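You operate a simulated robot arm through the tools that you are given. There is no shell and no other tool. Be economical: measure what you need, move in short steps, check, and stop when the job is done.

The job below is to be done with a simulated two-armed robot. You get a single attempt, and the scene is never put back.

## Task
Swap the inlet's cover for the red sleeve, lid and cap locked down.
Fine: First shut the yellow latch and turn the lid's blue knob till its tongue lies over the vent cap. The purple cover goes on the shelf of the narrow table; the other sleeve stays put.

The check looks at the end state, three seconds after you hand in, the way a careful person would. Anything else that was tipped, shoved, dropped, spilled or broken makes it a failure. A push-on lid holds only when it is set on centred and level and pressed home; a screw cap is set on level and turned clockwise until tight.

## Robot
Two 7-joint arms with two-finger grippers on one trunk, on a base that drives. Base frame: it is fixed to the floor where the robot stands at the start and does not move with it; the origin is under the middle of the robot, x ahead of it, y to its left, z up. Readings come in mm, rad, newtons and seconds.
The left shoulder is at the start at [60, 123, 958], the right one opposite. With the tool pointing down near the work surface each hand reaches from about 360 to 800 mm from the robot's upright axis, wherever it stands, measured 20 degrees to its own side. Places, roughly: blue knob on the lid [900, 200, 1200]; blue lever [600, 200, 800]; blue sleeve, red sleeve [1000, 1000, 1000]; green brake [1100, 700, 200]; purple cover (22x22x7 cm) [1000, 0, 1200]; red brake [400, 300, 200]; red lever [900, 400, 800]; shelf of the narrow table [1000, 1000, 400]; yellow latch [600, 0, 1100]. Payload 1.47 kg a hand.
The tool frame of a hand sits at the grasp point between the pads (the TCP): z along the fingers, y along the line on which they close. The tips reach 16 mm beyond it. Largest opening 87 mm; the body of the gripper starts 55 mm behind the TCP.
Orientation is that of the tool frame in the base frame, as [roll, pitch, yaw] about the fixed x, y, z axes, in that order (R = Rz(yaw) Ry(pitch) Rx(roll)). With the fingers straight down and closing along the base's y, the tool's x points along the base's -x, its y along +y and its z along -z.

## Interface
- The arms move only by the tool jog_arm. It takes "left_series", "right_series" or both (then of equal length, played together; a hand with none holds still); each is a list of rows, each a list of 6 numbers: the shift along the base's x, y, z in units of 500 mm (1.0 is 500 mm), then the turn, a rotation vector about the base's x, y, z in units of 120 degrees (1.0 is 120 degrees). In form: [[dx, dy, dz, rx, ry, rz], ...]. A call has 1 to 20 rows; each row is the pose to reach, as a shift and turn from the pose commanded when the call began. "left_claw" and "right_claw" are, for a hand that has rows, the gripper command, from -1 (shut) to 1 (fully open), values between in proportion, set as the call begins (left out, the last holds). A call with a number of a shift or a turn outside -1 to 1 is refused whole. A row lasts 0.2 s, in which the tool goes at most 50 mm and 0.15 rad; a call with a longer step from one row to the next is refused whole, and so is a gripper value outside its range. A pose out of reach is approached as far as the arm can. The call stops where the force on the tool passes 40 N (or 10 N more than at its start, if that is more) or the arm is blocked; 0.2 s more then pass. The fingers move at their own pace (about 153 mm/s each) and stop on an object; they squeeze with about 28 N. The grip force told is the motor's: it shows also when the fingers shut on nothing. Time passes only in rows, and 0.2 s behind the last, so rows that repeat a pose let the fingers close. The reply holds the time, the measured pose of the TCP, the force on the tool along the base axes, the opening and the grip force, in the units named above and with some noise, with the torque about the TCP (base axes, N m) and any sound that the robot's microphone picked up.
- Cameras (640 x 400 px; columns grow to the right, rows downward): "scene" is now at [101.4, 16.8, 1551.6]; the picture's right is [0.18, -0.98, 0.00], its down [-0.38, -0.07, -0.92] and it looks along [0.91, 0.17, -0.39] (base axes); focal length 214 px, centre (320, 200). "left" rides on the left gripper at [73, -12, -90] in its tool frame; the picture's right is [0.16, 0.99, 0.00], its down [-0.72, 0.12, -0.68] and it looks along [-0.67, 0.11, 0.73] (tool axes); focal length 247 px, centre (320, 200). "right" rides on the right gripper at [73, 12, -90] in its tool frame; the picture's right is [-0.16, 0.99, 0.00], its down [-0.72, -0.12, -0.68] and it looks along [-0.67, -0.11, 0.73] (tool axes); focal length 247 px, centre (320, 200). There is no depth. A picture from a camera that has moved, and an enlarged one, comes with that camera's place and axes in the base frame and with its lens.
- camera(camera): a new picture of that camera. The clock stands still meanwhile.
- raise_lower(by): slides the trunk up (or, below 0, down) by that many mm; the arms and the scene camera ride with it, the base frame stays. It gives what a move gives, with no picture.
- steer(legs): drives the robot by 1 to 6 legs, each [ahead, left, turn to the left] in mm, mm and rad, along the robot's own axes; the way and the turn of a leg run together, so that a leg with both is an arc; at most 1500 mm and 3.142 rad a leg. The arms and the cameras ride along, it lands a little off, and it stops where it bumps. It gives what a move gives.
- head_to(pan, tilt): turns the head with the scene camera to pan (to the left, within 2.094 rad either way) and tilt (down, from -0.506 to 1.204), counted from straight ahead of the robot. It gives what a move gives.
- close_up(camera, box): a new picture of the part [left, top, right, bottom] of that camera's present view, enlarged. The clock stands still meanwhile.
- close_job(): hands the job in; it is judged then, once.

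Go step by step. Nothing tells you exact positions but the pictures and the camera data: compare them with the known pose of the tool, close in by small moves and look again before you grip or let go. The budget is 120 turns and 88 pictures, counting those below and the enlarged ones. Unless the task says otherwise, let go and move clear before handing in, and close with one line.

The tools are called after "Emit:" as a command line: name --argument value ..., lists and objects as JSON in quotes. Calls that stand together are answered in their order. jog_arm: Moves the arms, as the interface text tells. Its arguments: {"type":"object","properties":{"left_series":{"type":"array"},"left_claw":{"type":"number"},"right_series":{"type":"array"},"right_claw":{"type":"number"}},"required":[]} The other tools are called the same way: raise_lower (by) slides the trunk up or down; steer (legs) drives the base; head_to (pan, tilt) turns the head that bears the scene camera; camera (camera) takes a picture; close_up (camera, box) takes an enlarged picture of a part of a camera's view; close_job () hands the job in.

At the start:

```text
clock: 0.0
left_position: [409.2, 220.7, 1444.7]
left_tcp_rot: [3.141, 0.001, 3.141]
left_contact_force: [0.6, -0.5, -0.4]
left_wrist_torque: [0.0, 0.03, 0.01]
left_opening: 87.2
left_grasp_force: 0.1
right_position: [373.4, -121.3, 1405.0]
right_tcp_rot: [-3.142, 0.0, 3.141]
right_contact_force: [0.6, 0.1, -0.1]
right_wrist_torque: [-0.02, -0.03, -0.01]
right_opening: 86.9
right_grasp_force: 0.1
trunk travel left (down, up): [-113.0, 117.0]
robot x, y, heading: [0.3, -0.2, 0.0]
head pan, tilt: [0.182, 0.4]
```

scene: 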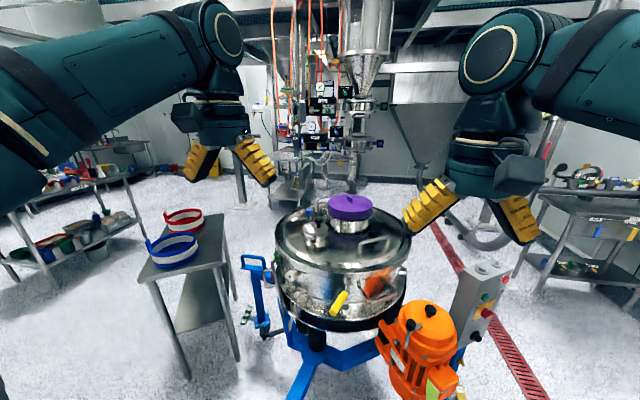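
right: 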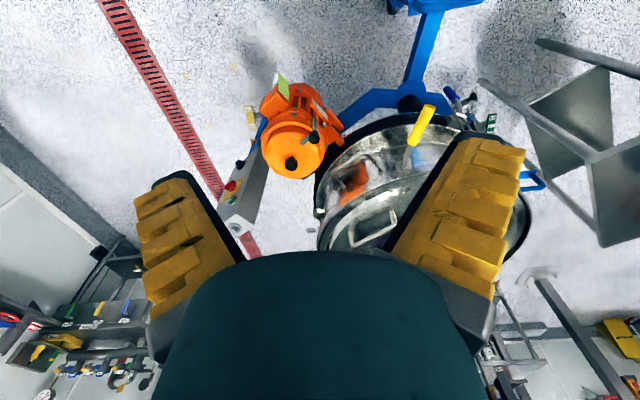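
left: 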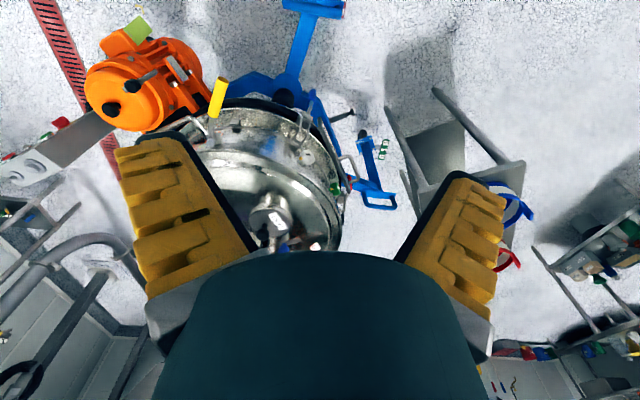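

The scene shows a steel vessel ahead with a purple cover on its inlet, a yellow latch at the front and the narrow table at left with the red and blue sleeves. I'll look closer at the details first.

Emit:
close_up --camera "scene" --box '[260, 180, 420, 280]'

Emit:
close_up --camera "scene" --box '[260, 240, 420, 340]'

Emit:
close_up --camera "scene" --box '[110, 190, 270, 290]'

```text
4.00 times, centred on (340, 230) of scene
camera zoom: at [101.4, 16.8, 1551.6], right [0.18, -0.98, 0.0], down [-0.38, -0.07, -0.92], along [0.91, 0.17, -0.39], focal length 858 px, centre (240, 80)
```

zoom: 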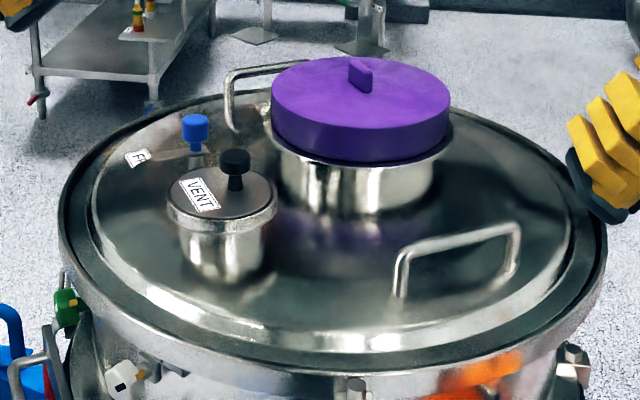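

```text
4.00 times, centred on (340, 290) of scene
camera zoom: at [101.4, 16.8, 1551.6], right [0.18, -0.98, 0.0], down [-0.38, -0.07, -0.92], along [0.91, 0.17, -0.39], focal length 858 px, centre (240, -160)
```

zoom: 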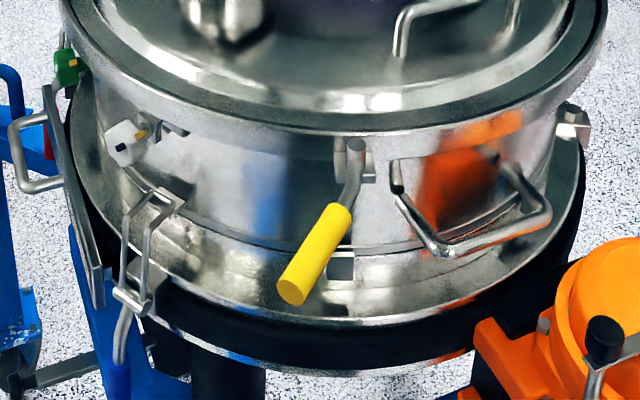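

```text
4.00 times, centred on (190, 240) of scene
camera zoom: at [101.4, 16.8, 1551.6], right [0.18, -0.98, 0.0], down [-0.38, -0.07, -0.92], along [0.91, 0.17, -0.39], focal length 858 px, centre (840, 40)
```

zoom: 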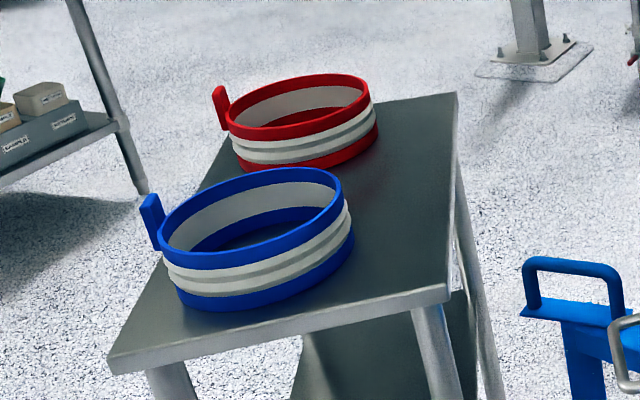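

I estimate the latch handle tip near (514, 56, 1054), sticking outward from the vessel's front. I'll zoom further on the latch, the vent cap with its knob, and the right camera's view.

Emit:
close_up --camera "scene" --box '[320, 266, 370, 321]'

Emit:
close_up --camera "right" --box '[340, 70, 480, 170]'

Emit:
close_up --camera "scene" --box '[280, 200, 344, 260]'

Emit:
close_up --camera "left" --box '[190, 60, 350, 260]'

```text
7.27 times, centred on (345, 294) of scene
camera zoom: at [101.4, 16.8, 1551.6], right [0.18, -0.98, 0.0], down [-0.38, -0.07, -0.92], along [0.91, 0.17, -0.39], focal length 1560 px, centre (138, -480)
```

zoom: 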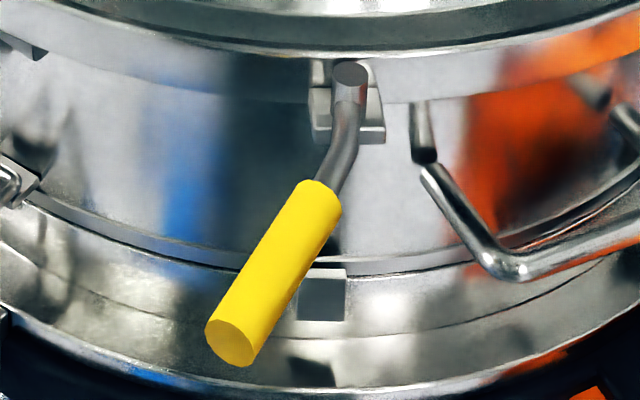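

```text
4.00 times, centred on (410, 120) of right
camera zoom: at [302.1, -110.3, 1492.8], right [0.16, 0.99, 0.0], down [0.72, -0.12, 0.68], along [0.67, -0.11, -0.73], focal length 988 px, centre (-40, 520)
```

zoom: 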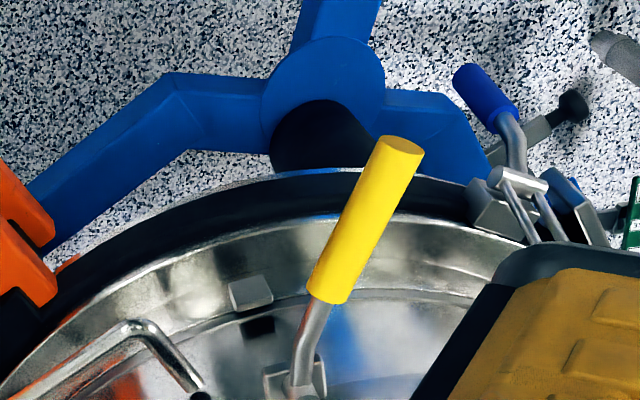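

```text
6.67 times, centred on (312, 230) of scene
camera zoom: at [101.4, 16.8, 1551.6], right [0.18, -0.98, 0.0], down [-0.38, -0.07, -0.92], along [0.91, 0.17, -0.39], focal length 1430 px, centre (373, 0)
```

zoom: 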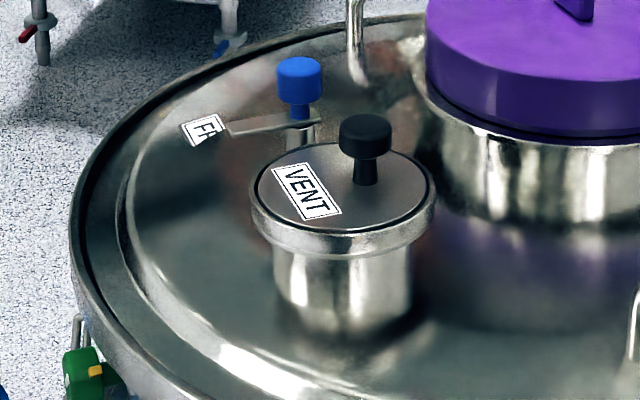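

```text
2.00 times, centred on (270, 160) of left
camera zoom: at [335.9, 209.5, 1533.8], right [-0.16, 0.99, 0.0], down [0.72, 0.12, 0.68], along [0.67, 0.11, -0.73], focal length 494 px, centre (420, 280)
```

zoom: 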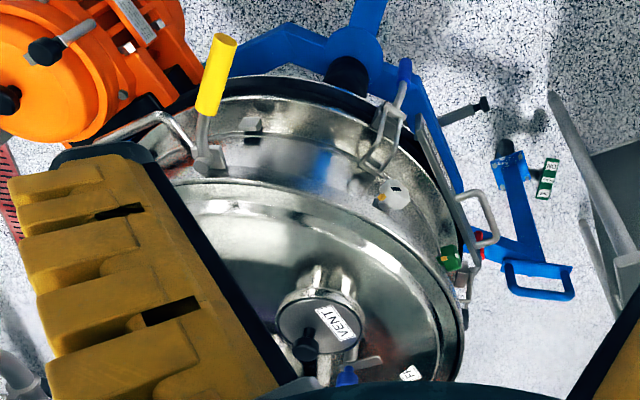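

The latch pivots in a box under the rim, with a keeper block below it. I'll bring the right wrist camera closer to understand how it moves.

Emit:
jog_arm --right_series '[[0.014, 0.026, -0.075, 0, 0, 0], [0.028, 0.052, -0.15, 0, 0, 0], [0.042, 0.078, -0.225, 0, 0, 0], [0.056, 0.104, -0.3, 0, 0, 0], [0.07, 0.13, -0.375, 0, 0, 0], [0.084, 0.156, -0.45, 0, 0, 0], [0.096, 0.18, -0.52, 0, 0, 0]]'

Emit:
camera --camera "right"

Emit:
camera --camera "scene"

```text
clock: 1.6
left_position: [409.6, 221.4, 1443.3]
left_tcp_rot: [3.141, 0.001, -3.142]
left_contact_force: [0.2, -0.4, 0.1]
left_wrist_torque: [0.01, 0.01, -0.02]
left_opening: 86.8
left_grasp_force: 0.3
right_position: [422.7, -30.1, 1143.5]
right_tcp_rot: [-3.141, 0.0, -3.139]
right_contact_force: [-0.5, 0.2, 0.1]
right_wrist_torque: [-0.02, -0.03, -0.03]
right_opening: 86.9
right_grasp_force: 0.1
trunk travel left (down, up): [-113.0, 117.0]
robot x, y, heading: [4.0, -0.2, -0.0]
head pan, tilt: [0.182, 0.4]
```

```text
77 pictures are left
camera right: at [351.6, -18.3, 1232.0], right [0.16, 0.99, 0.0], down [0.72, -0.12, 0.68], along [0.67, -0.11, -0.73], focal length 247 px, centre (320, 200)
```

right: 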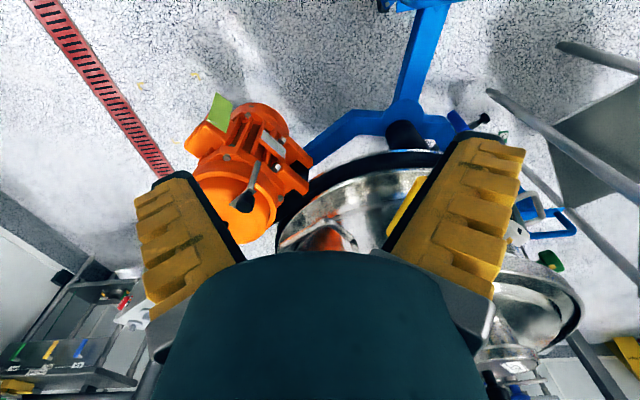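

```text
76 pictures are left
camera scene: at [102.2, 17.3, 1551.5], right [0.18, -0.98, 0.0], down [-0.38, -0.07, -0.92], along [0.91, 0.17, -0.39], focal length 214 px, centre (320, 200)
```

scene: 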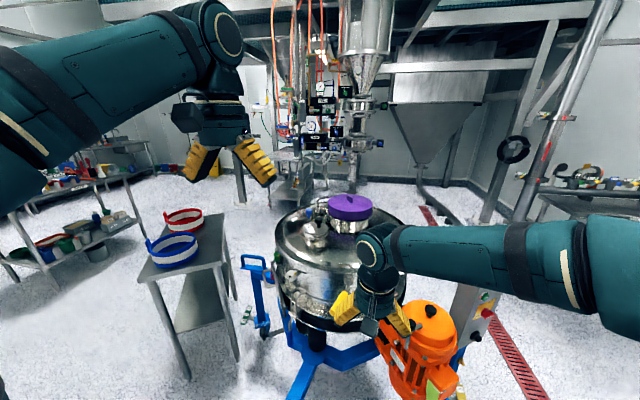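

The fingers hide the latch. I'll pitch the hand forward and centre it on the latch for a front view.

Emit:
jog_arm --right_series '[[-0.01, 0.03, 0.0, 0, -0.06, 0], [-0.02, 0.06, -0.01, 0, -0.12, 0], [-0.03, 0.09, -0.02, 0, -0.18, 0], [-0.04, 0.12, -0.026, 0, -0.24, 0], [-0.044, 0.12, -0.026, 0, -0.3, 0]]'

Emit:
camera --camera "right"

```text
clock: 2.8
left_position: [408.6, 219.9, 1444.7]
left_tcp_rot: [3.14, 0.002, -3.141]
left_contact_force: [-0.2, -0.3, 0.4]
left_wrist_torque: [-0.02, -0.03, 0.03]
left_opening: 87.0
left_grasp_force: 0.1
right_position: [399.3, 29.0, 1130.9]
right_tcp_rot: [3.14, 0.63, -3.141]
right_contact_force: [-0.1, 1.2, 0.8]
right_wrist_torque: [-0.01, -0.04, 0.0]
right_opening: 87.2
right_grasp_force: 0.0
trunk travel left (down, up): [-113.0, 117.0]
robot x, y, heading: [2.8, -0.1, -0.002]
head pan, tilt: [0.182, 0.4]
```

```text
75 pictures are left
camera right: at [288.3, 41.0, 1159.4], right [0.13, 0.99, 0.09], down [0.18, -0.12, 0.98], along [0.97, -0.11, -0.2], focal length 247 px, centre (320, 200)
```

right: 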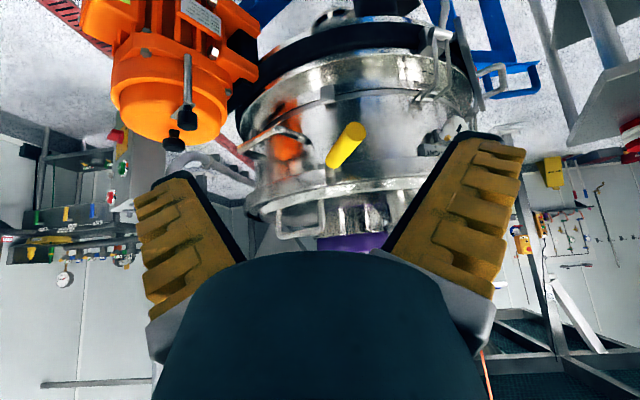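

Emit:
close_up --camera "right" --box '[280, 70, 400, 220]'

```text
2.67 times, centred on (340, 145) of right
camera zoom: at [288.3, 41.0, 1159.4], right [0.13, 0.99, 0.09], down [0.18, -0.12, 0.98], along [0.97, -0.11, -0.2], focal length 659 px, centre (267, 347)
```

zoom: 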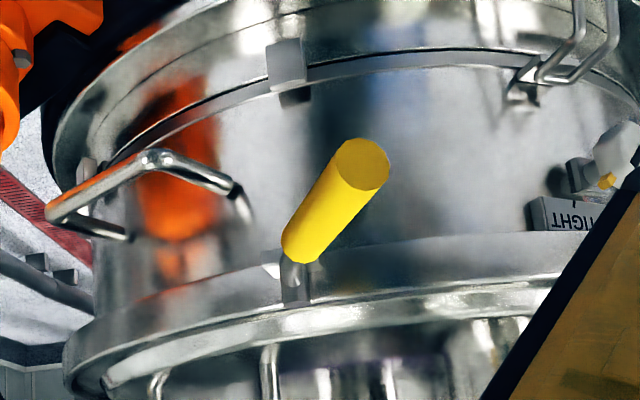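

Emit:
close_up --camera "right" --box '[318, 145, 350, 185]'

Emit:
close_up --camera "left" --box '[200, 70, 250, 150]'

```text
10.00 times, centred on (334, 165) of right
camera zoom: at [288.3, 41.0, 1159.4], right [0.13, 0.99, 0.09], down [0.18, -0.12, 0.98], along [0.97, -0.11, -0.2], focal length 2470 px, centre (180, 550)
```

zoom: 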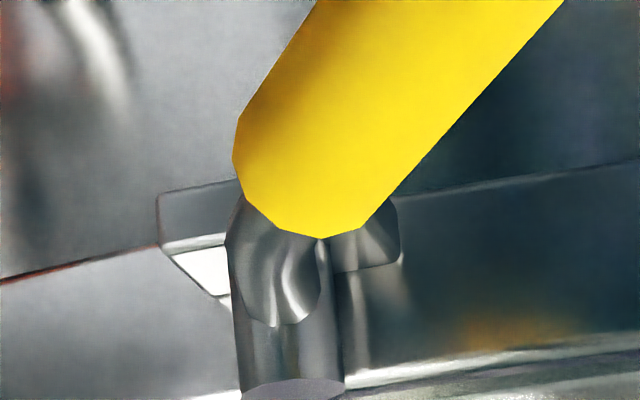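

```text
5.00 times, centred on (225, 110) of left
camera zoom: at [335.4, 209.1, 1533.9], right [-0.16, 0.99, 0.0], down [0.72, 0.12, 0.68], along [0.67, 0.11, -0.73], focal length 1235 px, centre (795, 650)
```

zoom: 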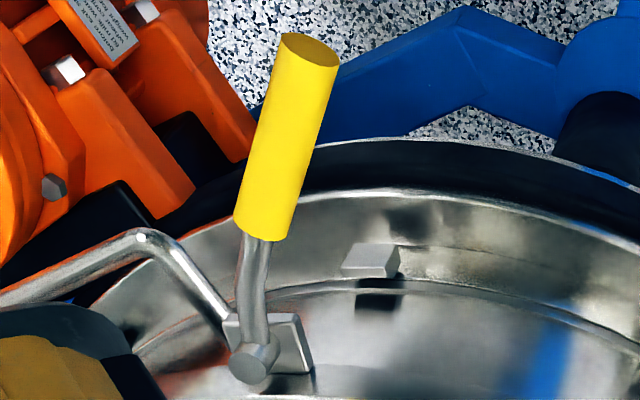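

The yellow lever's pin is vertical, so it swings sideways. A "TIGHT" label sits on the wall to the +y side; I'll look at it and other wall labels.

Emit:
close_up --camera "right" --box '[370, 100, 470, 165]'

Emit:
close_up --camera "scene" --box '[270, 250, 330, 330]'

Emit:
close_up --camera "right" --box '[220, 110, 320, 240]'

```text
6.15 times, centred on (420, 132) of right
camera zoom: at [288.3, 41.0, 1159.4], right [0.13, 0.99, 0.09], down [0.18, -0.12, 0.98], along [0.97, -0.11, -0.2], focal length 1520 px, centre (-295, 615)
```

zoom: 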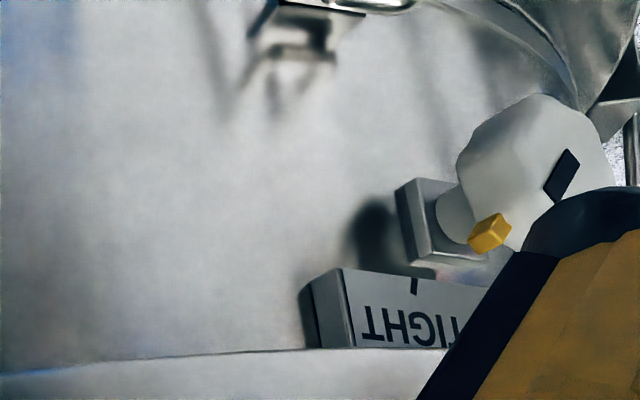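

```text
5.00 times, centred on (300, 290) of scene
camera zoom: at [100.9, 16.5, 1551.6], right [0.18, -0.98, 0.0], down [-0.38, -0.07, -0.92], along [0.91, 0.17, -0.39], focal length 1072 px, centre (420, -250)
```

zoom: 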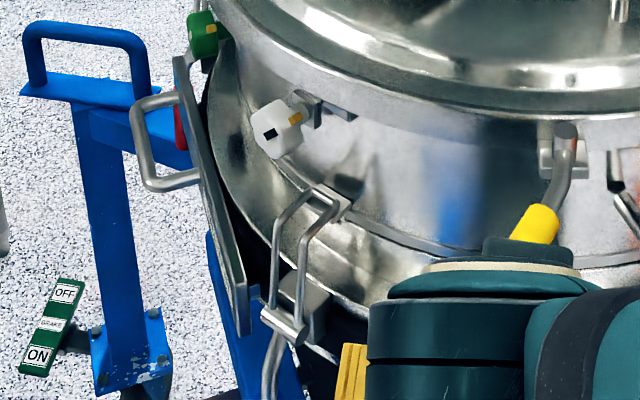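

```text
3.08 times, centred on (270, 175) of right
camera zoom: at [288.3, 41.0, 1159.4], right [0.13, 0.99, 0.09], down [0.18, -0.12, 0.98], along [0.97, -0.11, -0.2], focal length 760 px, centre (474, 277)
```

zoom: 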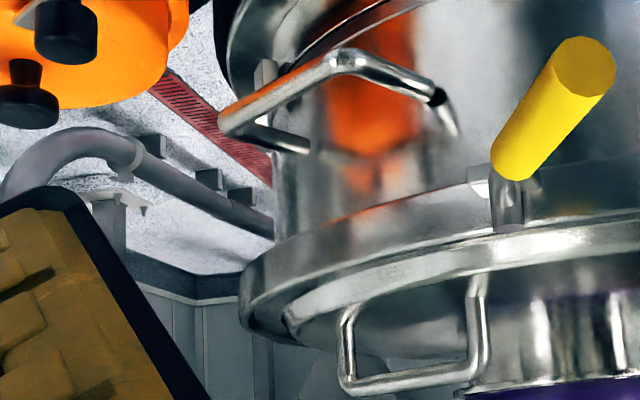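

The pin looks vertical, so I will test the swing gently. First I set the right hand upright, fingers closed, beside the handle on its -y side.

Emit:
jog_arm --right_series '[[0, -0.02, 0.01, 0, 0.06, 0], [0, -0.04, 0.02, 0, 0.12, 0], [0, -0.06, 0.03, 0, 0.18, 0], [0, -0.08, 0.04, 0, 0.24, 0], [0, -0.1, 0.04, 0, 0.3, 0], [0.09, -0.1, 0.04, 0, 0.3, 0], [0.18, -0.1, 0.04, 0, 0.3, 0], [0.27, -0.1, 0.04, 0, 0.3, 0], [0.27, -0.1, -0.05, 0, 0.3, 0], [0.27, -0.1, -0.142, 0, 0.3, 0]]' --right_claw -1

Emit:
camera --camera "right"

Emit:
close_up --camera "left" --box '[150, 50, 350, 175]'

```text
clock: 5.0
left_position: [410.5, 221.5, 1444.0]
left_tcp_rot: [-3.141, 0.001, -3.141]
left_contact_force: [0.8, 0.4, 0.5]
left_wrist_torque: [0.01, 0.03, -0.01]
left_opening: 86.8
left_grasp_force: 0.0
right_position: [535.4, -21.1, 1059.1]
right_tcp_rot: [-3.141, -0.002, 3.14]
right_contact_force: [0.0, -0.4, -1.0]
right_wrist_torque: [0.0, 0.01, 0.01]
right_opening: 0.0
right_grasp_force: 27.4
trunk travel left (down, up): [-113.0, 117.0]
robot x, y, heading: [-0.3, -2.2, -0.002]
head pan, tilt: [0.182, 0.4]
```

```text
68 pictures are left
camera right: at [463.2, -8.7, 1147.3], right [0.16, 0.99, 0.0], down [0.72, -0.12, 0.68], along [0.67, -0.11, -0.73], focal length 247 px, centre (320, 200)
```

right: 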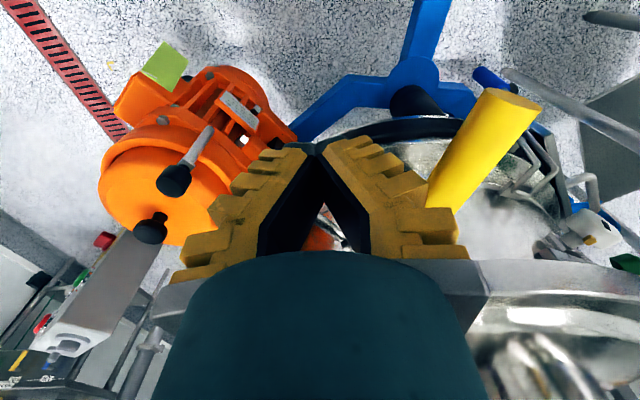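

```text
3.20 times, centred on (250, 112) of left
camera zoom: at [337.3, 209.6, 1533.4], right [-0.16, 0.99, 0.0], down [0.72, 0.12, 0.68], along [0.67, 0.11, -0.73], focal length 790 px, centre (544, 480)
```

zoom: 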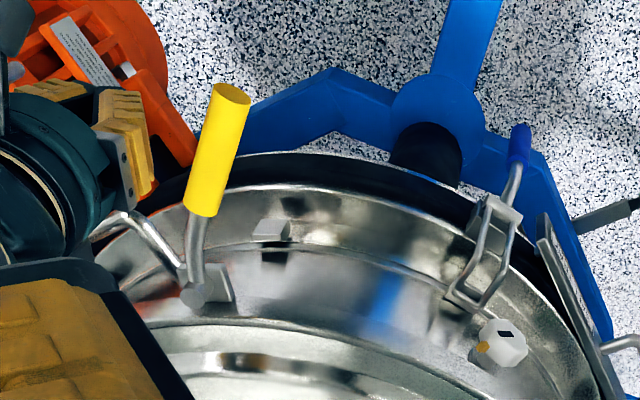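

Hand is beside the handle. I'll push slowly in +y.

Emit:
jog_arm --right_series '[[0, 0.03, 0, 0, 0, 0], [0, 0.06, 0, 0, 0, 0], [0, 0.08, 0, 0, 0, 0], [0, 0.1, 0, 0, 0, 0], [0, 0.115, 0, 0, 0, 0], [0, 0.13, 0, 0, 0, 0]]'

Emit:
close_up --camera "left" --box '[150, 50, 350, 175]'

```text
clock: 6.4
left_position: [409.1, 220.6, 1442.8]
left_tcp_rot: [-3.141, 0.003, -3.14]
left_contact_force: [-0.9, -0.8, -0.6]
left_wrist_torque: [0.02, -0.02, 0.02]
left_opening: 87.1
left_grasp_force: 0.2
right_position: [536.4, 45.1, 1059.7]
right_tcp_rot: [-3.141, 0.0, 3.141]
right_contact_force: [0.2, 0.1, 0.0]
right_wrist_torque: [0.01, 0.01, 0.02]
right_opening: 0.0
right_grasp_force: 27.9
trunk travel left (down, up): [-113.0, 117.0]
robot x, y, heading: [1.7, 3.7, 0.0]
head pan, tilt: [0.182, 0.4]
```

```text
3.20 times, centred on (250, 112) of left
camera zoom: at [335.9, 209.7, 1533.8], right [-0.16, 0.99, 0.0], down [0.72, 0.12, 0.68], along [0.67, 0.11, -0.73], focal length 790 px, centre (544, 480)
```

zoom: 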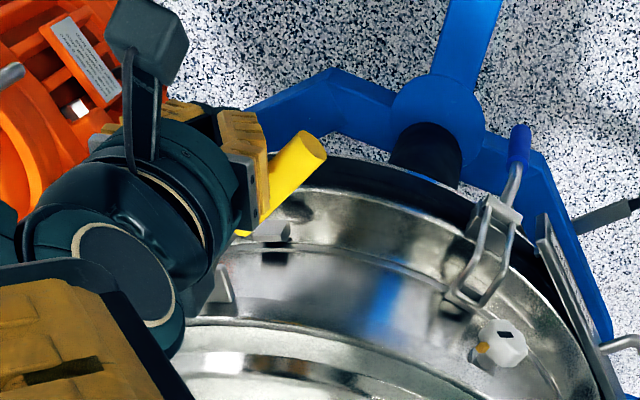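

The handle swings freely to +y. I'll follow the arc round until it stops.

Emit:
jog_arm --right_series '[[0.01, 0.036, 0, 0, 0, 0], [0.018, 0.055, 0, 0, 0, 0], [0.028, 0.074, 0, 0, 0, 0], [0.04, 0.092, 0, 0, 0, 0], [0.052, 0.108, 0, 0, 0, 0], [0.065, 0.124, 0, 0, 0, 0], [0.08, 0.136, 0, 0, 0, 0]]'

Emit:
close_up --camera "left" --box '[150, 50, 350, 175]'

```text
clock: 8.0
left_position: [409.3, 222.5, 1445.3]
left_tcp_rot: [-3.141, 0.003, 3.14]
left_contact_force: [-0.1, -0.2, -0.4]
left_wrist_torque: [0.0, -0.01, -0.01]
left_opening: 87.2
left_grasp_force: 0.1
right_position: [574.4, 111.9, 1060.8]
right_tcp_rot: [-3.141, 0.001, 3.14]
right_contact_force: [-0.2, 0.3, -0.6]
right_wrist_torque: [-0.02, 0.0, 0.05]
right_opening: 0.1
right_grasp_force: 28.3
trunk travel left (down, up): [-113.0, 117.0]
robot x, y, heading: [-1.2, -0.8, -0.002]
head pan, tilt: [0.182, 0.4]
```

```text
3.20 times, centred on (250, 112) of left
camera zoom: at [336.2, 209.6, 1533.7], right [-0.16, 0.99, 0.0], down [0.72, 0.12, 0.68], along [0.67, 0.11, -0.73], focal length 790 px, centre (544, 480)
```

zoom: 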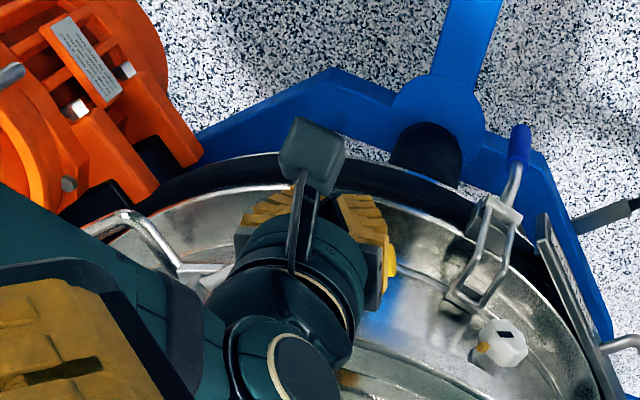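

Nearly against the wall now; I'll push on, mostly in +x, to the stop.

Emit:
jog_arm --right_series '[[0.015, 0.016, 0, 0, 0, 0], [0.035, 0.03, 0, 0, 0, 0], [0.055, 0.04, 0, 0, 0, 0], [0.075, 0.046, 0, 0, 0, 0], [0.095, 0.05, 0, 0, 0, 0], [0.115, 0.05, 0, 0, 0, 0]]'

Emit:
close_up --camera "left" --box '[150, 50, 350, 175]'

```text
clock: 9.0
left_position: [404.2, 218.3, 1445.4]
left_tcp_rot: [3.14, 0.004, 3.141]
left_contact_force: [-0.7, 0.5, -0.6]
left_wrist_torque: [-0.02, 0.01, 0.0]
left_opening: 86.9
left_grasp_force: 0.0
right_position: [601.2, 131.3, 1060.8]
right_tcp_rot: [-3.133, -0.019, -3.141]
right_contact_force: [-26.8, -12.1, 11.6]
right_wrist_torque: [-0.04, -0.05, -0.37]
right_opening: 6.1
right_grasp_force: 27.8
trunk travel left (down, up): [-113.0, 117.0]
robot x, y, heading: [0.3, -2.1, -0.0]
head pan, tilt: [0.182, 0.4]
stopped in row 5 (right hand): the force on the tool passed its limit at 49 N (the readings are from after the stop); the commanded pose is now the measured one
```

```text
3.20 times, centred on (250, 112) of left
camera zoom: at [331.8, 207.1, 1534.9], right [-0.16, 0.99, 0.0], down [0.72, 0.11, 0.68], along [0.67, 0.11, -0.73], focal length 790 px, centre (544, 480)
```

zoom: 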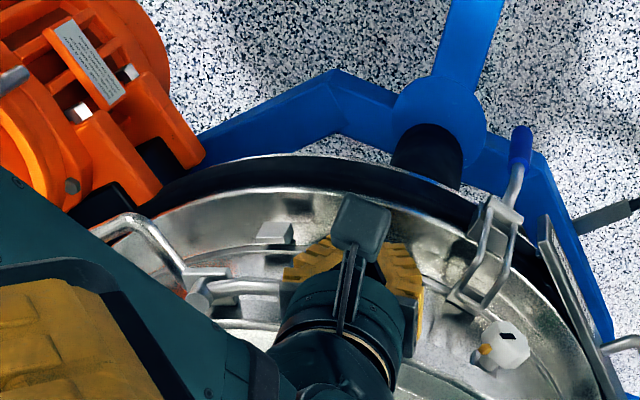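

It met firm resistance. I'll back the hand off in -x and up, and look.

Emit:
jog_arm --right_series '[[-0.06, -0.02, 0, 0, 0, 0], [-0.14, -0.04, 0.04, 0, 0, 0], [-0.22, -0.06, 0.1, 0, 0, 0], [-0.3, -0.1, 0.18, 0, 0, 0], [-0.38, -0.16, 0.2, 0, 0, 0], [-0.4, -0.26, 0.2, 0, 0, 0], [-0.4, -0.36, 0.2, 0, 0, 0], [-0.4, -0.46, 0.2, 0, 0, 0]]'

Emit:
close_up --camera "left" --box '[150, 50, 350, 175]'

Emit:
close_up --camera "scene" --box '[270, 240, 400, 325]'

```text
refused: row 3 steps farther than a row can; nothing moved
```

```text
3.20 times, centred on (250, 112) of left
camera zoom: at [331.8, 207.1, 1534.9], right [-0.16, 0.99, 0.0], down [0.72, 0.11, 0.68], along [0.67, 0.11, -0.73], focal length 790 px, centre (544, 480)
```

zoom: 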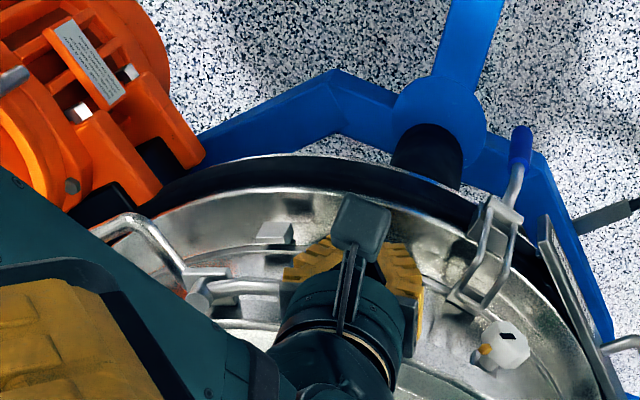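

```text
4.71 times, centred on (335, 282) of scene
camera zoom: at [96.7, 14.7, 1552.0], right [0.18, -0.98, 0.0], down [-0.38, -0.07, -0.92], along [0.91, 0.17, -0.39], focal length 1009 px, centre (249, -188)
```

zoom: 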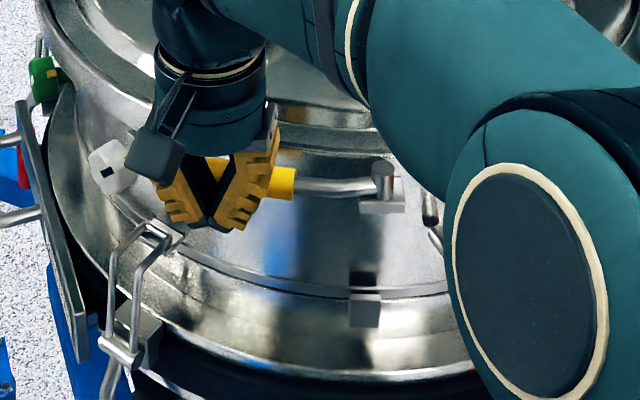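

Emit:
jog_arm --right_series '[[-0.06, -0.02, 0, 0, 0, 0], [-0.14, -0.04, 0.02, 0, 0, 0], [-0.21, -0.06, 0.06, 0, 0, 0], [-0.28, -0.08, 0.1, 0, 0, 0], [-0.35, -0.12, 0.14, 0, 0, 0], [-0.38, -0.2, 0.17, 0, 0, 0], [-0.4, -0.28, 0.19, 0, 0, 0], [-0.4, -0.37, 0.2, 0, 0, 0], [-0.4, -0.46, 0.2, 0, 0, 0]]'

Emit:
close_up --camera "left" --box '[150, 50, 350, 175]'

Emit:
close_up --camera "scene" --box '[270, 240, 400, 325]'

```text
clock: 11.0
left_position: [407.6, 219.3, 1444.3]
left_tcp_rot: [-3.14, 0.001, 3.14]
left_contact_force: [-0.3, -0.4, -0.3]
left_wrist_torque: [0.03, -0.03, -0.01]
left_opening: 86.8
left_grasp_force: 0.1
right_position: [404.3, -98.5, 1157.4]
right_tcp_rot: [-3.134, -0.015, -3.14]
right_contact_force: [-0.3, -0.2, 0.1]
right_wrist_torque: [0.01, 0.0, 0.0]
right_opening: 0.0
right_grasp_force: 28.0
trunk travel left (down, up): [-113.0, 117.0]
robot x, y, heading: [0.1, -3.6, 0.004]
head pan, tilt: [0.182, 0.4]
```

```text
3.20 times, centred on (250, 112) of left
camera zoom: at [334.9, 207.8, 1534.1], right [-0.16, 0.99, 0.0], down [0.72, 0.11, 0.68], along [0.67, 0.11, -0.73], focal length 790 px, centre (544, 480)
```

zoom: 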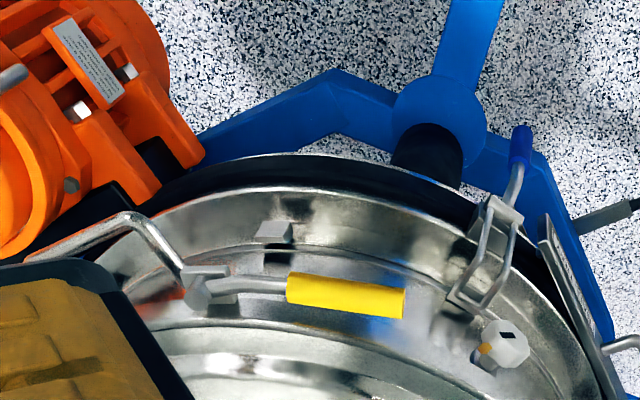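

```text
4.71 times, centred on (335, 282) of scene
camera zoom: at [100.3, 15.4, 1551.6], right [0.18, -0.98, 0.0], down [-0.38, -0.07, -0.92], along [0.91, 0.17, -0.39], focal length 1009 px, centre (249, -188)
```

zoom: 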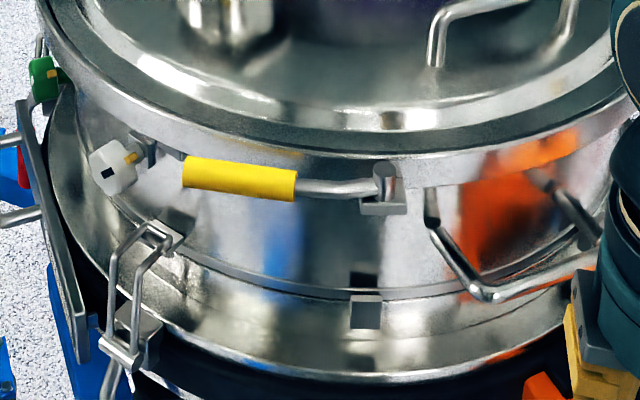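

The latch now lies shut along the wall. Next the vent cap and knob: I'll move the left hand's camera closer above the lid to measure them.

Emit:
jog_arm --left_series '[[0.08, -0.01, -0.01, 0, 0, 0], [0.16, -0.02, -0.02, 0, 0, 0], [0.24, -0.03, -0.04, 0, 0, 0], [0.32, -0.03, -0.06, 0, 0, 0], [0.4, -0.03, -0.08, 0, 0, 0], [0.42, -0.03, -0.08, 0, 0, 0]]'

Emit:
camera --camera "left"

```text
clock: 12.4
left_position: [567.2, 207.6, 1394.8]
left_tcp_rot: [-3.14, 0.009, 3.141]
left_contact_force: [-0.3, -0.4, -0.8]
left_wrist_torque: [-0.01, 0.01, -0.02]
left_opening: 86.8
left_grasp_force: 0.2
left hand out of reach, approached as far as the arm can: row 3, 4, 5, 6
right_position: [406.4, -98.7, 1158.1]
right_tcp_rot: [-3.134, -0.017, -3.14]
right_contact_force: [0.2, 0.6, 1.0]
right_wrist_torque: [0.02, 0.02, -0.01]
right_opening: 0.4
right_grasp_force: 28.0
trunk travel left (down, up): [-113.0, 117.0]
robot x, y, heading: [-0.6, -2.2, 0.002]
head pan, tilt: [0.182, 0.4]
```

```text
59 pictures are left
camera left: at [492.3, 196.0, 1483.7], right [-0.16, 0.99, 0.0], down [0.72, 0.12, 0.69], along [0.68, 0.11, -0.73], focal length 247 px, centre (320, 200)
```

left: 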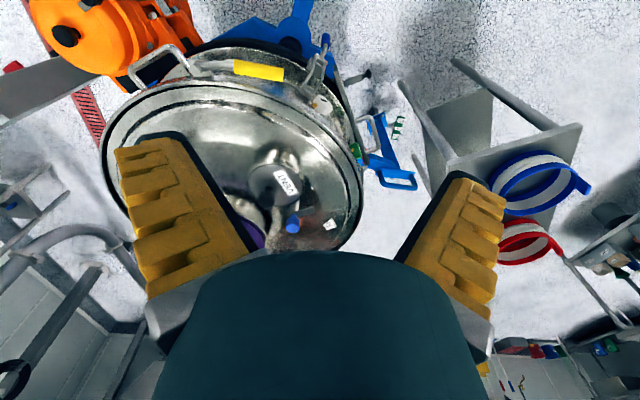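

Emit:
close_up --camera "left" --box '[230, 140, 350, 250]'

```text
3.64 times, centred on (290, 195) of left
camera zoom: at [492.3, 196.0, 1483.7], right [-0.16, 0.99, 0.0], down [0.72, 0.12, 0.69], along [0.68, 0.11, -0.73], focal length 898 px, centre (429, 218)
```

zoom: 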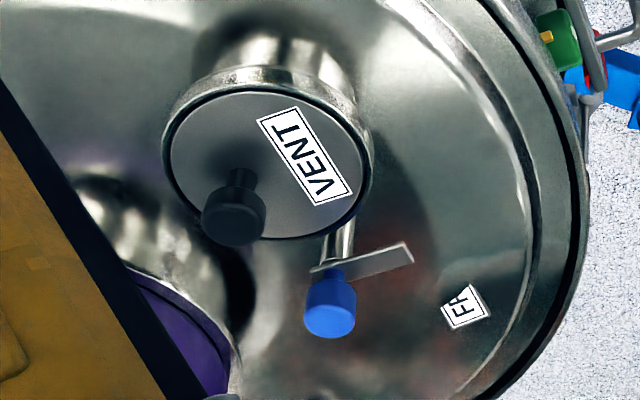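

The knob is at about (824, 197, 1197), the cap centre about (768, 165); the tongue must turn about +100° (counter-clockwise). It's out of reach from here, so I check the floor before driving.

Emit:
head_to --pan 0.2 --tilt 1.1

Emit:
camera --camera "scene"

```text
clock: 13.5
left_position: [563.9, 207.3, 1394.9]
left_tcp_rot: [3.14, 0.01, 3.141]
left_contact_force: [-0.2, 0.2, 0.9]
left_wrist_torque: [0.0, 0.01, 0.03]
left_opening: 86.8
left_grasp_force: 0.0
right_position: [406.0, -97.6, 1158.2]
right_tcp_rot: [-3.135, -0.015, -3.139]
right_contact_force: [-0.5, 0.2, 0.6]
right_wrist_torque: [0.02, -0.01, 0.03]
right_opening: 0.0
right_grasp_force: 27.7
trunk travel left (down, up): [-113.0, 117.0]
robot x, y, heading: [-2.9, 0.7, -0.002]
head pan, tilt: [0.201, 1.1]
```

```text
57 pictures are left
camera scene: at [71.6, 12.3, 1494.7], right [0.2, -0.98, 0.0], down [-0.87, -0.18, -0.45], along [0.45, 0.09, -0.89], focal length 214 px, centre (320, 200)
```

scene: 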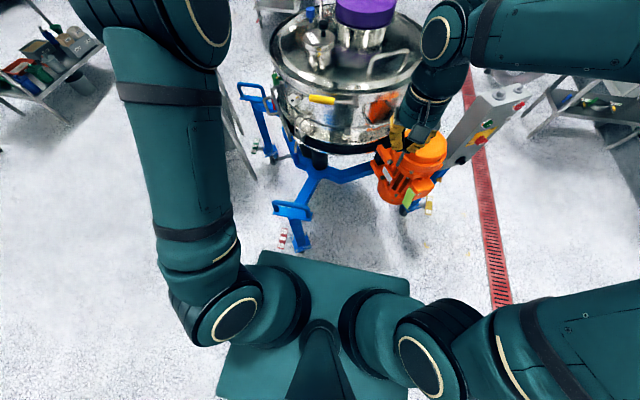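

The cart's foot is about 80 mm ahead of my base at (400, 190), so I can only go forward about 50 mm. I do that and raise the trunk for more reach.

Emit:
steer --legs '[[45, 0, 0]]'

Emit:
raise_lower --by 110

Emit:
head_to --pan 0.2 --tilt 0.75

Emit:
camera --camera "scene"

```text
clock: 14.4
left_position: [612.1, 206.2, 1394.7]
left_tcp_rot: [3.14, 0.008, 3.142]
left_contact_force: [0.9, 0.2, 0.4]
left_wrist_torque: [0.02, 0.0, 0.02]
left_opening: 87.1
left_grasp_force: 0.1
right_position: [452.0, -99.2, 1156.9]
right_tcp_rot: [-3.134, -0.016, -3.14]
right_contact_force: [1.2, 0.1, -0.2]
right_wrist_torque: [0.0, 0.03, 0.0]
right_opening: 0.2
right_grasp_force: 28.2
trunk travel left (down, up): [-113.0, 117.0]
robot x, y, heading: [45.5, 0.2, -0.003]
head pan, tilt: [0.201, 1.1]
```

```text
clock: 15.8
left_position: [611.3, 206.5, 1504.4]
left_tcp_rot: [3.14, 0.008, 3.138]
left_contact_force: [0.2, 0.2, -0.4]
left_wrist_torque: [-0.01, 0.01, 0.03]
left_opening: 86.9
left_grasp_force: 0.1
right_position: [450.3, -98.8, 1267.8]
right_tcp_rot: [-3.133, -0.016, 3.141]
right_contact_force: [0.3, -0.4, 0.0]
right_wrist_torque: [0.0, -0.01, -0.01]
right_opening: 0.0
right_grasp_force: 27.6
trunk travel left (down, up): [-223.0, 7.0]
robot x, y, heading: [43.5, -3.8, -0.006]
head pan, tilt: [0.201, 1.1]
```

```text
clock: 16.6
left_position: [609.7, 207.2, 1505.1]
left_tcp_rot: [3.141, 0.011, 3.14]
left_contact_force: [-0.3, -0.8, -0.2]
left_wrist_torque: [0.01, 0.0, 0.01]
left_opening: 87.3
left_grasp_force: 0.0
right_position: [450.1, -98.2, 1267.5]
right_tcp_rot: [-3.134, -0.016, -3.141]
right_contact_force: [0.9, 0.2, 0.3]
right_wrist_torque: [0.03, 0.03, -0.03]
right_opening: 0.1
right_grasp_force: 27.9
trunk travel left (down, up): [-223.0, 7.0]
robot x, y, heading: [43.6, 2.9, -0.003]
head pan, tilt: [0.201, 0.75]
```

```text
56 pictures are left
camera scene: at [135.8, 16.2, 1630.3], right [0.2, -0.98, 0.0], down [-0.67, -0.13, -0.73], along [0.72, 0.14, -0.68], focal length 214 px, centre (320, 200)
```

scene: 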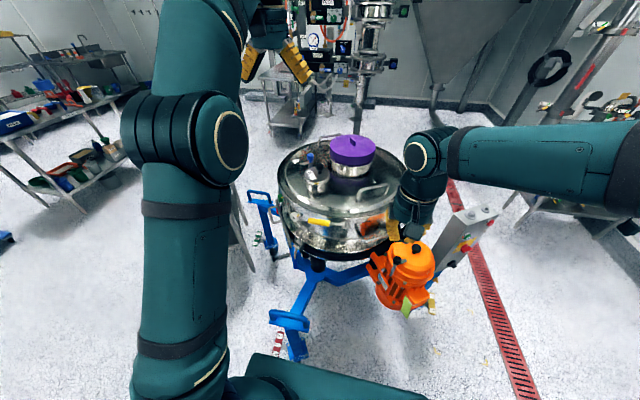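

Emit:
close_up --camera "scene" --box '[270, 120, 430, 220]'

```text
4.00 times, centred on (350, 170) of scene
camera zoom: at [135.8, 16.2, 1630.3], right [0.2, -0.98, 0.0], down [-0.67, -0.13, -0.73], along [0.72, 0.14, -0.68], focal length 858 px, centre (200, 320)
```

zoom: 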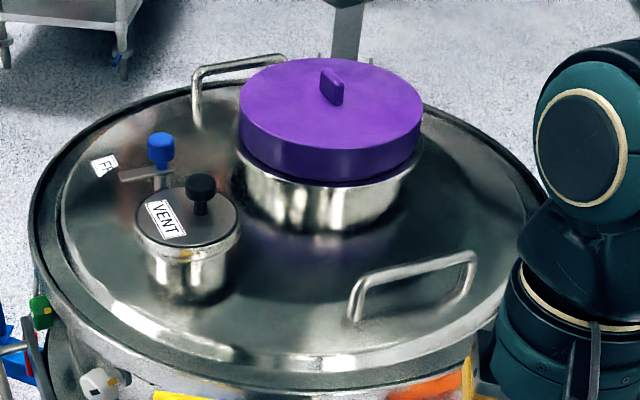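

Cover fin is near (975, 38, 1196). I'll bring the open left hand above the blue knob and look down at it.

Emit:
jog_arm --left_series '[[0.0, -0.005, -0.09, 0, 0, 0], [0.03, -0.01, -0.18, 0, 0, 0], [0.1, -0.015, -0.23, 0, 0, 0], [0.17, -0.02, -0.28, 0, 0, 0], [0.24, -0.02, -0.32, 0, 0, 0], [0.3, -0.02, -0.35, 0, 0, 0]]'

Emit:
camera --camera "left"

```text
clock: 18.0
left_position: [735.7, 196.5, 1337.0]
left_tcp_rot: [3.141, 0.012, 3.138]
left_contact_force: [-0.9, 0.0, -0.9]
left_wrist_torque: [0.0, -0.03, -0.01]
left_opening: 87.1
left_grasp_force: 0.1
left hand out of reach, approached as far as the arm can: row 6
right_position: [447.5, -98.1, 1268.0]
right_tcp_rot: [-3.135, -0.012, 3.141]
right_contact_force: [-1.0, 0.0, 0.3]
right_wrist_torque: [0.0, -0.05, 0.01]
right_opening: 0.0
right_grasp_force: 28.2
trunk travel left (down, up): [-223.0, 7.0]
robot x, y, heading: [44.4, -0.2, 0.0]
head pan, tilt: [0.201, 0.75]
```

```text
54 pictures are left
camera left: at [662.2, 185.1, 1425.4], right [-0.16, 0.99, 0.0], down [0.72, 0.11, 0.69], along [0.68, 0.11, -0.73], focal length 247 px, centre (320, 200)
```

left: 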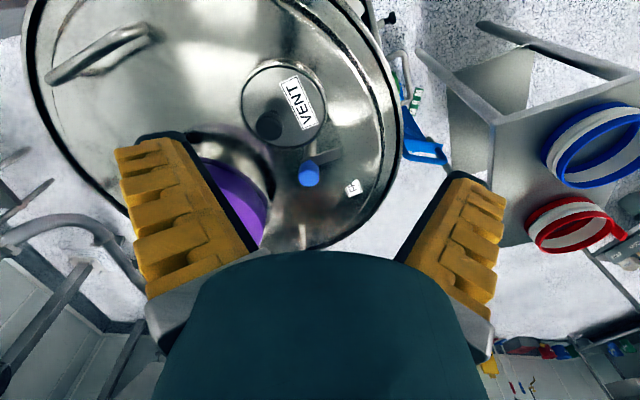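

The knob is at about (830, 196, 1200), still ~40 mm beyond reach. Before driving closer I check the gap between my base and the cart's foot with the left wrist camera.

Emit:
jog_arm --left_series '[[-0.09, 0, 0.01, 0, 0.04, 0], [-0.18, 0, 0.02, 0, 0.08, 0], [-0.27, 0, 0.03, 0, 0.12, 0], [-0.36, 0, 0.03, 0, 0.16, 0], [-0.45, 0, 0.03, 0, 0.2, 0], [-0.54, 0, 0.03, 0, 0.24, 0], [-0.6, 0, 0.03, 0, 0.28, 0]]'

Emit:
camera --camera "left"

```text
clock: 19.6
left_position: [439.7, 196.2, 1348.4]
left_tcp_rot: [3.141, -0.577, 3.14]
left_contact_force: [-0.3, 0.5, -0.1]
left_wrist_torque: [0.03, 0.01, 0.02]
left_opening: 87.1
left_grasp_force: 0.1
right_position: [449.4, -98.2, 1268.1]
right_tcp_rot: [-3.135, -0.017, 3.141]
right_contact_force: [0.1, 0.0, -0.1]
right_wrist_torque: [-0.01, -0.04, -0.02]
right_opening: 0.2
right_grasp_force: 27.9
trunk travel left (down, up): [-223.0, 7.0]
robot x, y, heading: [44.0, 0.7, -0.0]
head pan, tilt: [0.201, 0.75]
```

```text
53 pictures are left
camera left: at [426.4, 184.9, 1462.7], right [-0.13, 0.99, 0.09], down [0.98, 0.11, 0.17], along [0.16, 0.11, -0.98], focal length 247 px, centre (320, 200)
```

left: 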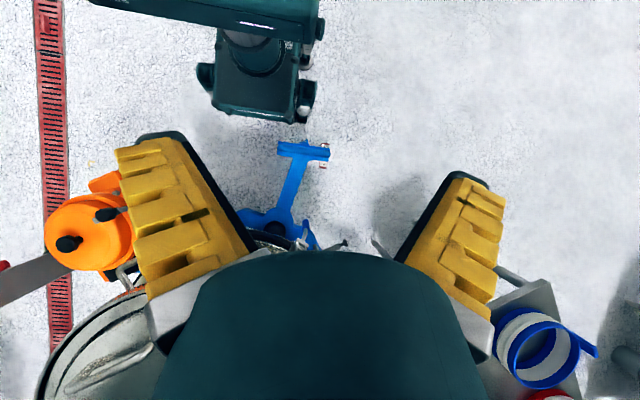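

The gap to the cart foot is still about 70–100 mm. I drive 42 mm more and go back over the knob.

Emit:
steer --legs '[[42, 0, 0]]'

Emit:
jog_arm --left_series '[[0.09, 0, 0, 0, -0.04, 0], [0.18, 0, 0, 0, -0.08, 0], [0.27, 0, 0, 0, -0.12, 0], [0.36, 0, 0, 0, -0.16, 0], [0.45, 0, -0.02, 0, -0.2, 0], [0.54, 0, -0.06, 0, -0.24, 0], [0.6, 0, -0.11, 0, -0.275, 0], [0.66, 0, -0.16, 0, -0.275, 0]]'

Emit:
camera --camera "left"

```text
clock: 20.5
left_position: [482.0, 195.9, 1347.2]
left_tcp_rot: [-3.139, -0.576, 3.138]
left_contact_force: [0.1, -0.5, 0.4]
left_wrist_torque: [0.01, 0.05, -0.02]
left_opening: 87.0
left_grasp_force: 0.1
right_position: [493.1, -99.5, 1267.4]
right_tcp_rot: [-3.134, -0.017, 3.141]
right_contact_force: [0.8, 0.2, -0.2]
right_wrist_torque: [-0.01, -0.01, 0.01]
right_opening: 0.0
right_grasp_force: 28.0
trunk travel left (down, up): [-223.0, 7.0]
robot x, y, heading: [87.4, 4.7, 0.0]
head pan, tilt: [0.201, 0.75]
```

```text
clock: 22.3
left_position: [813.7, 197.2, 1264.0]
left_tcp_rot: [3.139, -0.003, 3.136]
left_contact_force: [0.1, -0.1, 0.7]
left_wrist_torque: [-0.07, 0.05, -0.02]
left_opening: 87.2
left_grasp_force: 0.0
right_position: [496.7, -99.8, 1266.2]
right_tcp_rot: [-3.136, -0.021, 3.14]
right_contact_force: [0.7, 0.4, -0.2]
right_wrist_torque: [0.01, 0.06, 0.01]
right_opening: 0.0
right_grasp_force: 28.3
trunk travel left (down, up): [-223.0, 7.0]
robot x, y, heading: [87.9, -1.9, -0.007]
head pan, tilt: [0.201, 0.75]
```

```text
52 pictures are left
camera left: at [741.8, 184.6, 1354.2], right [-0.15, 0.99, 0.0], down [0.73, 0.11, 0.68], along [0.67, 0.11, -0.73], focal length 247 px, centre (320, 200)
```

left: 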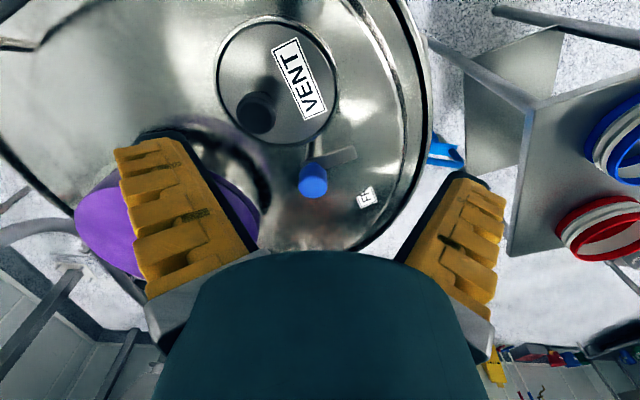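

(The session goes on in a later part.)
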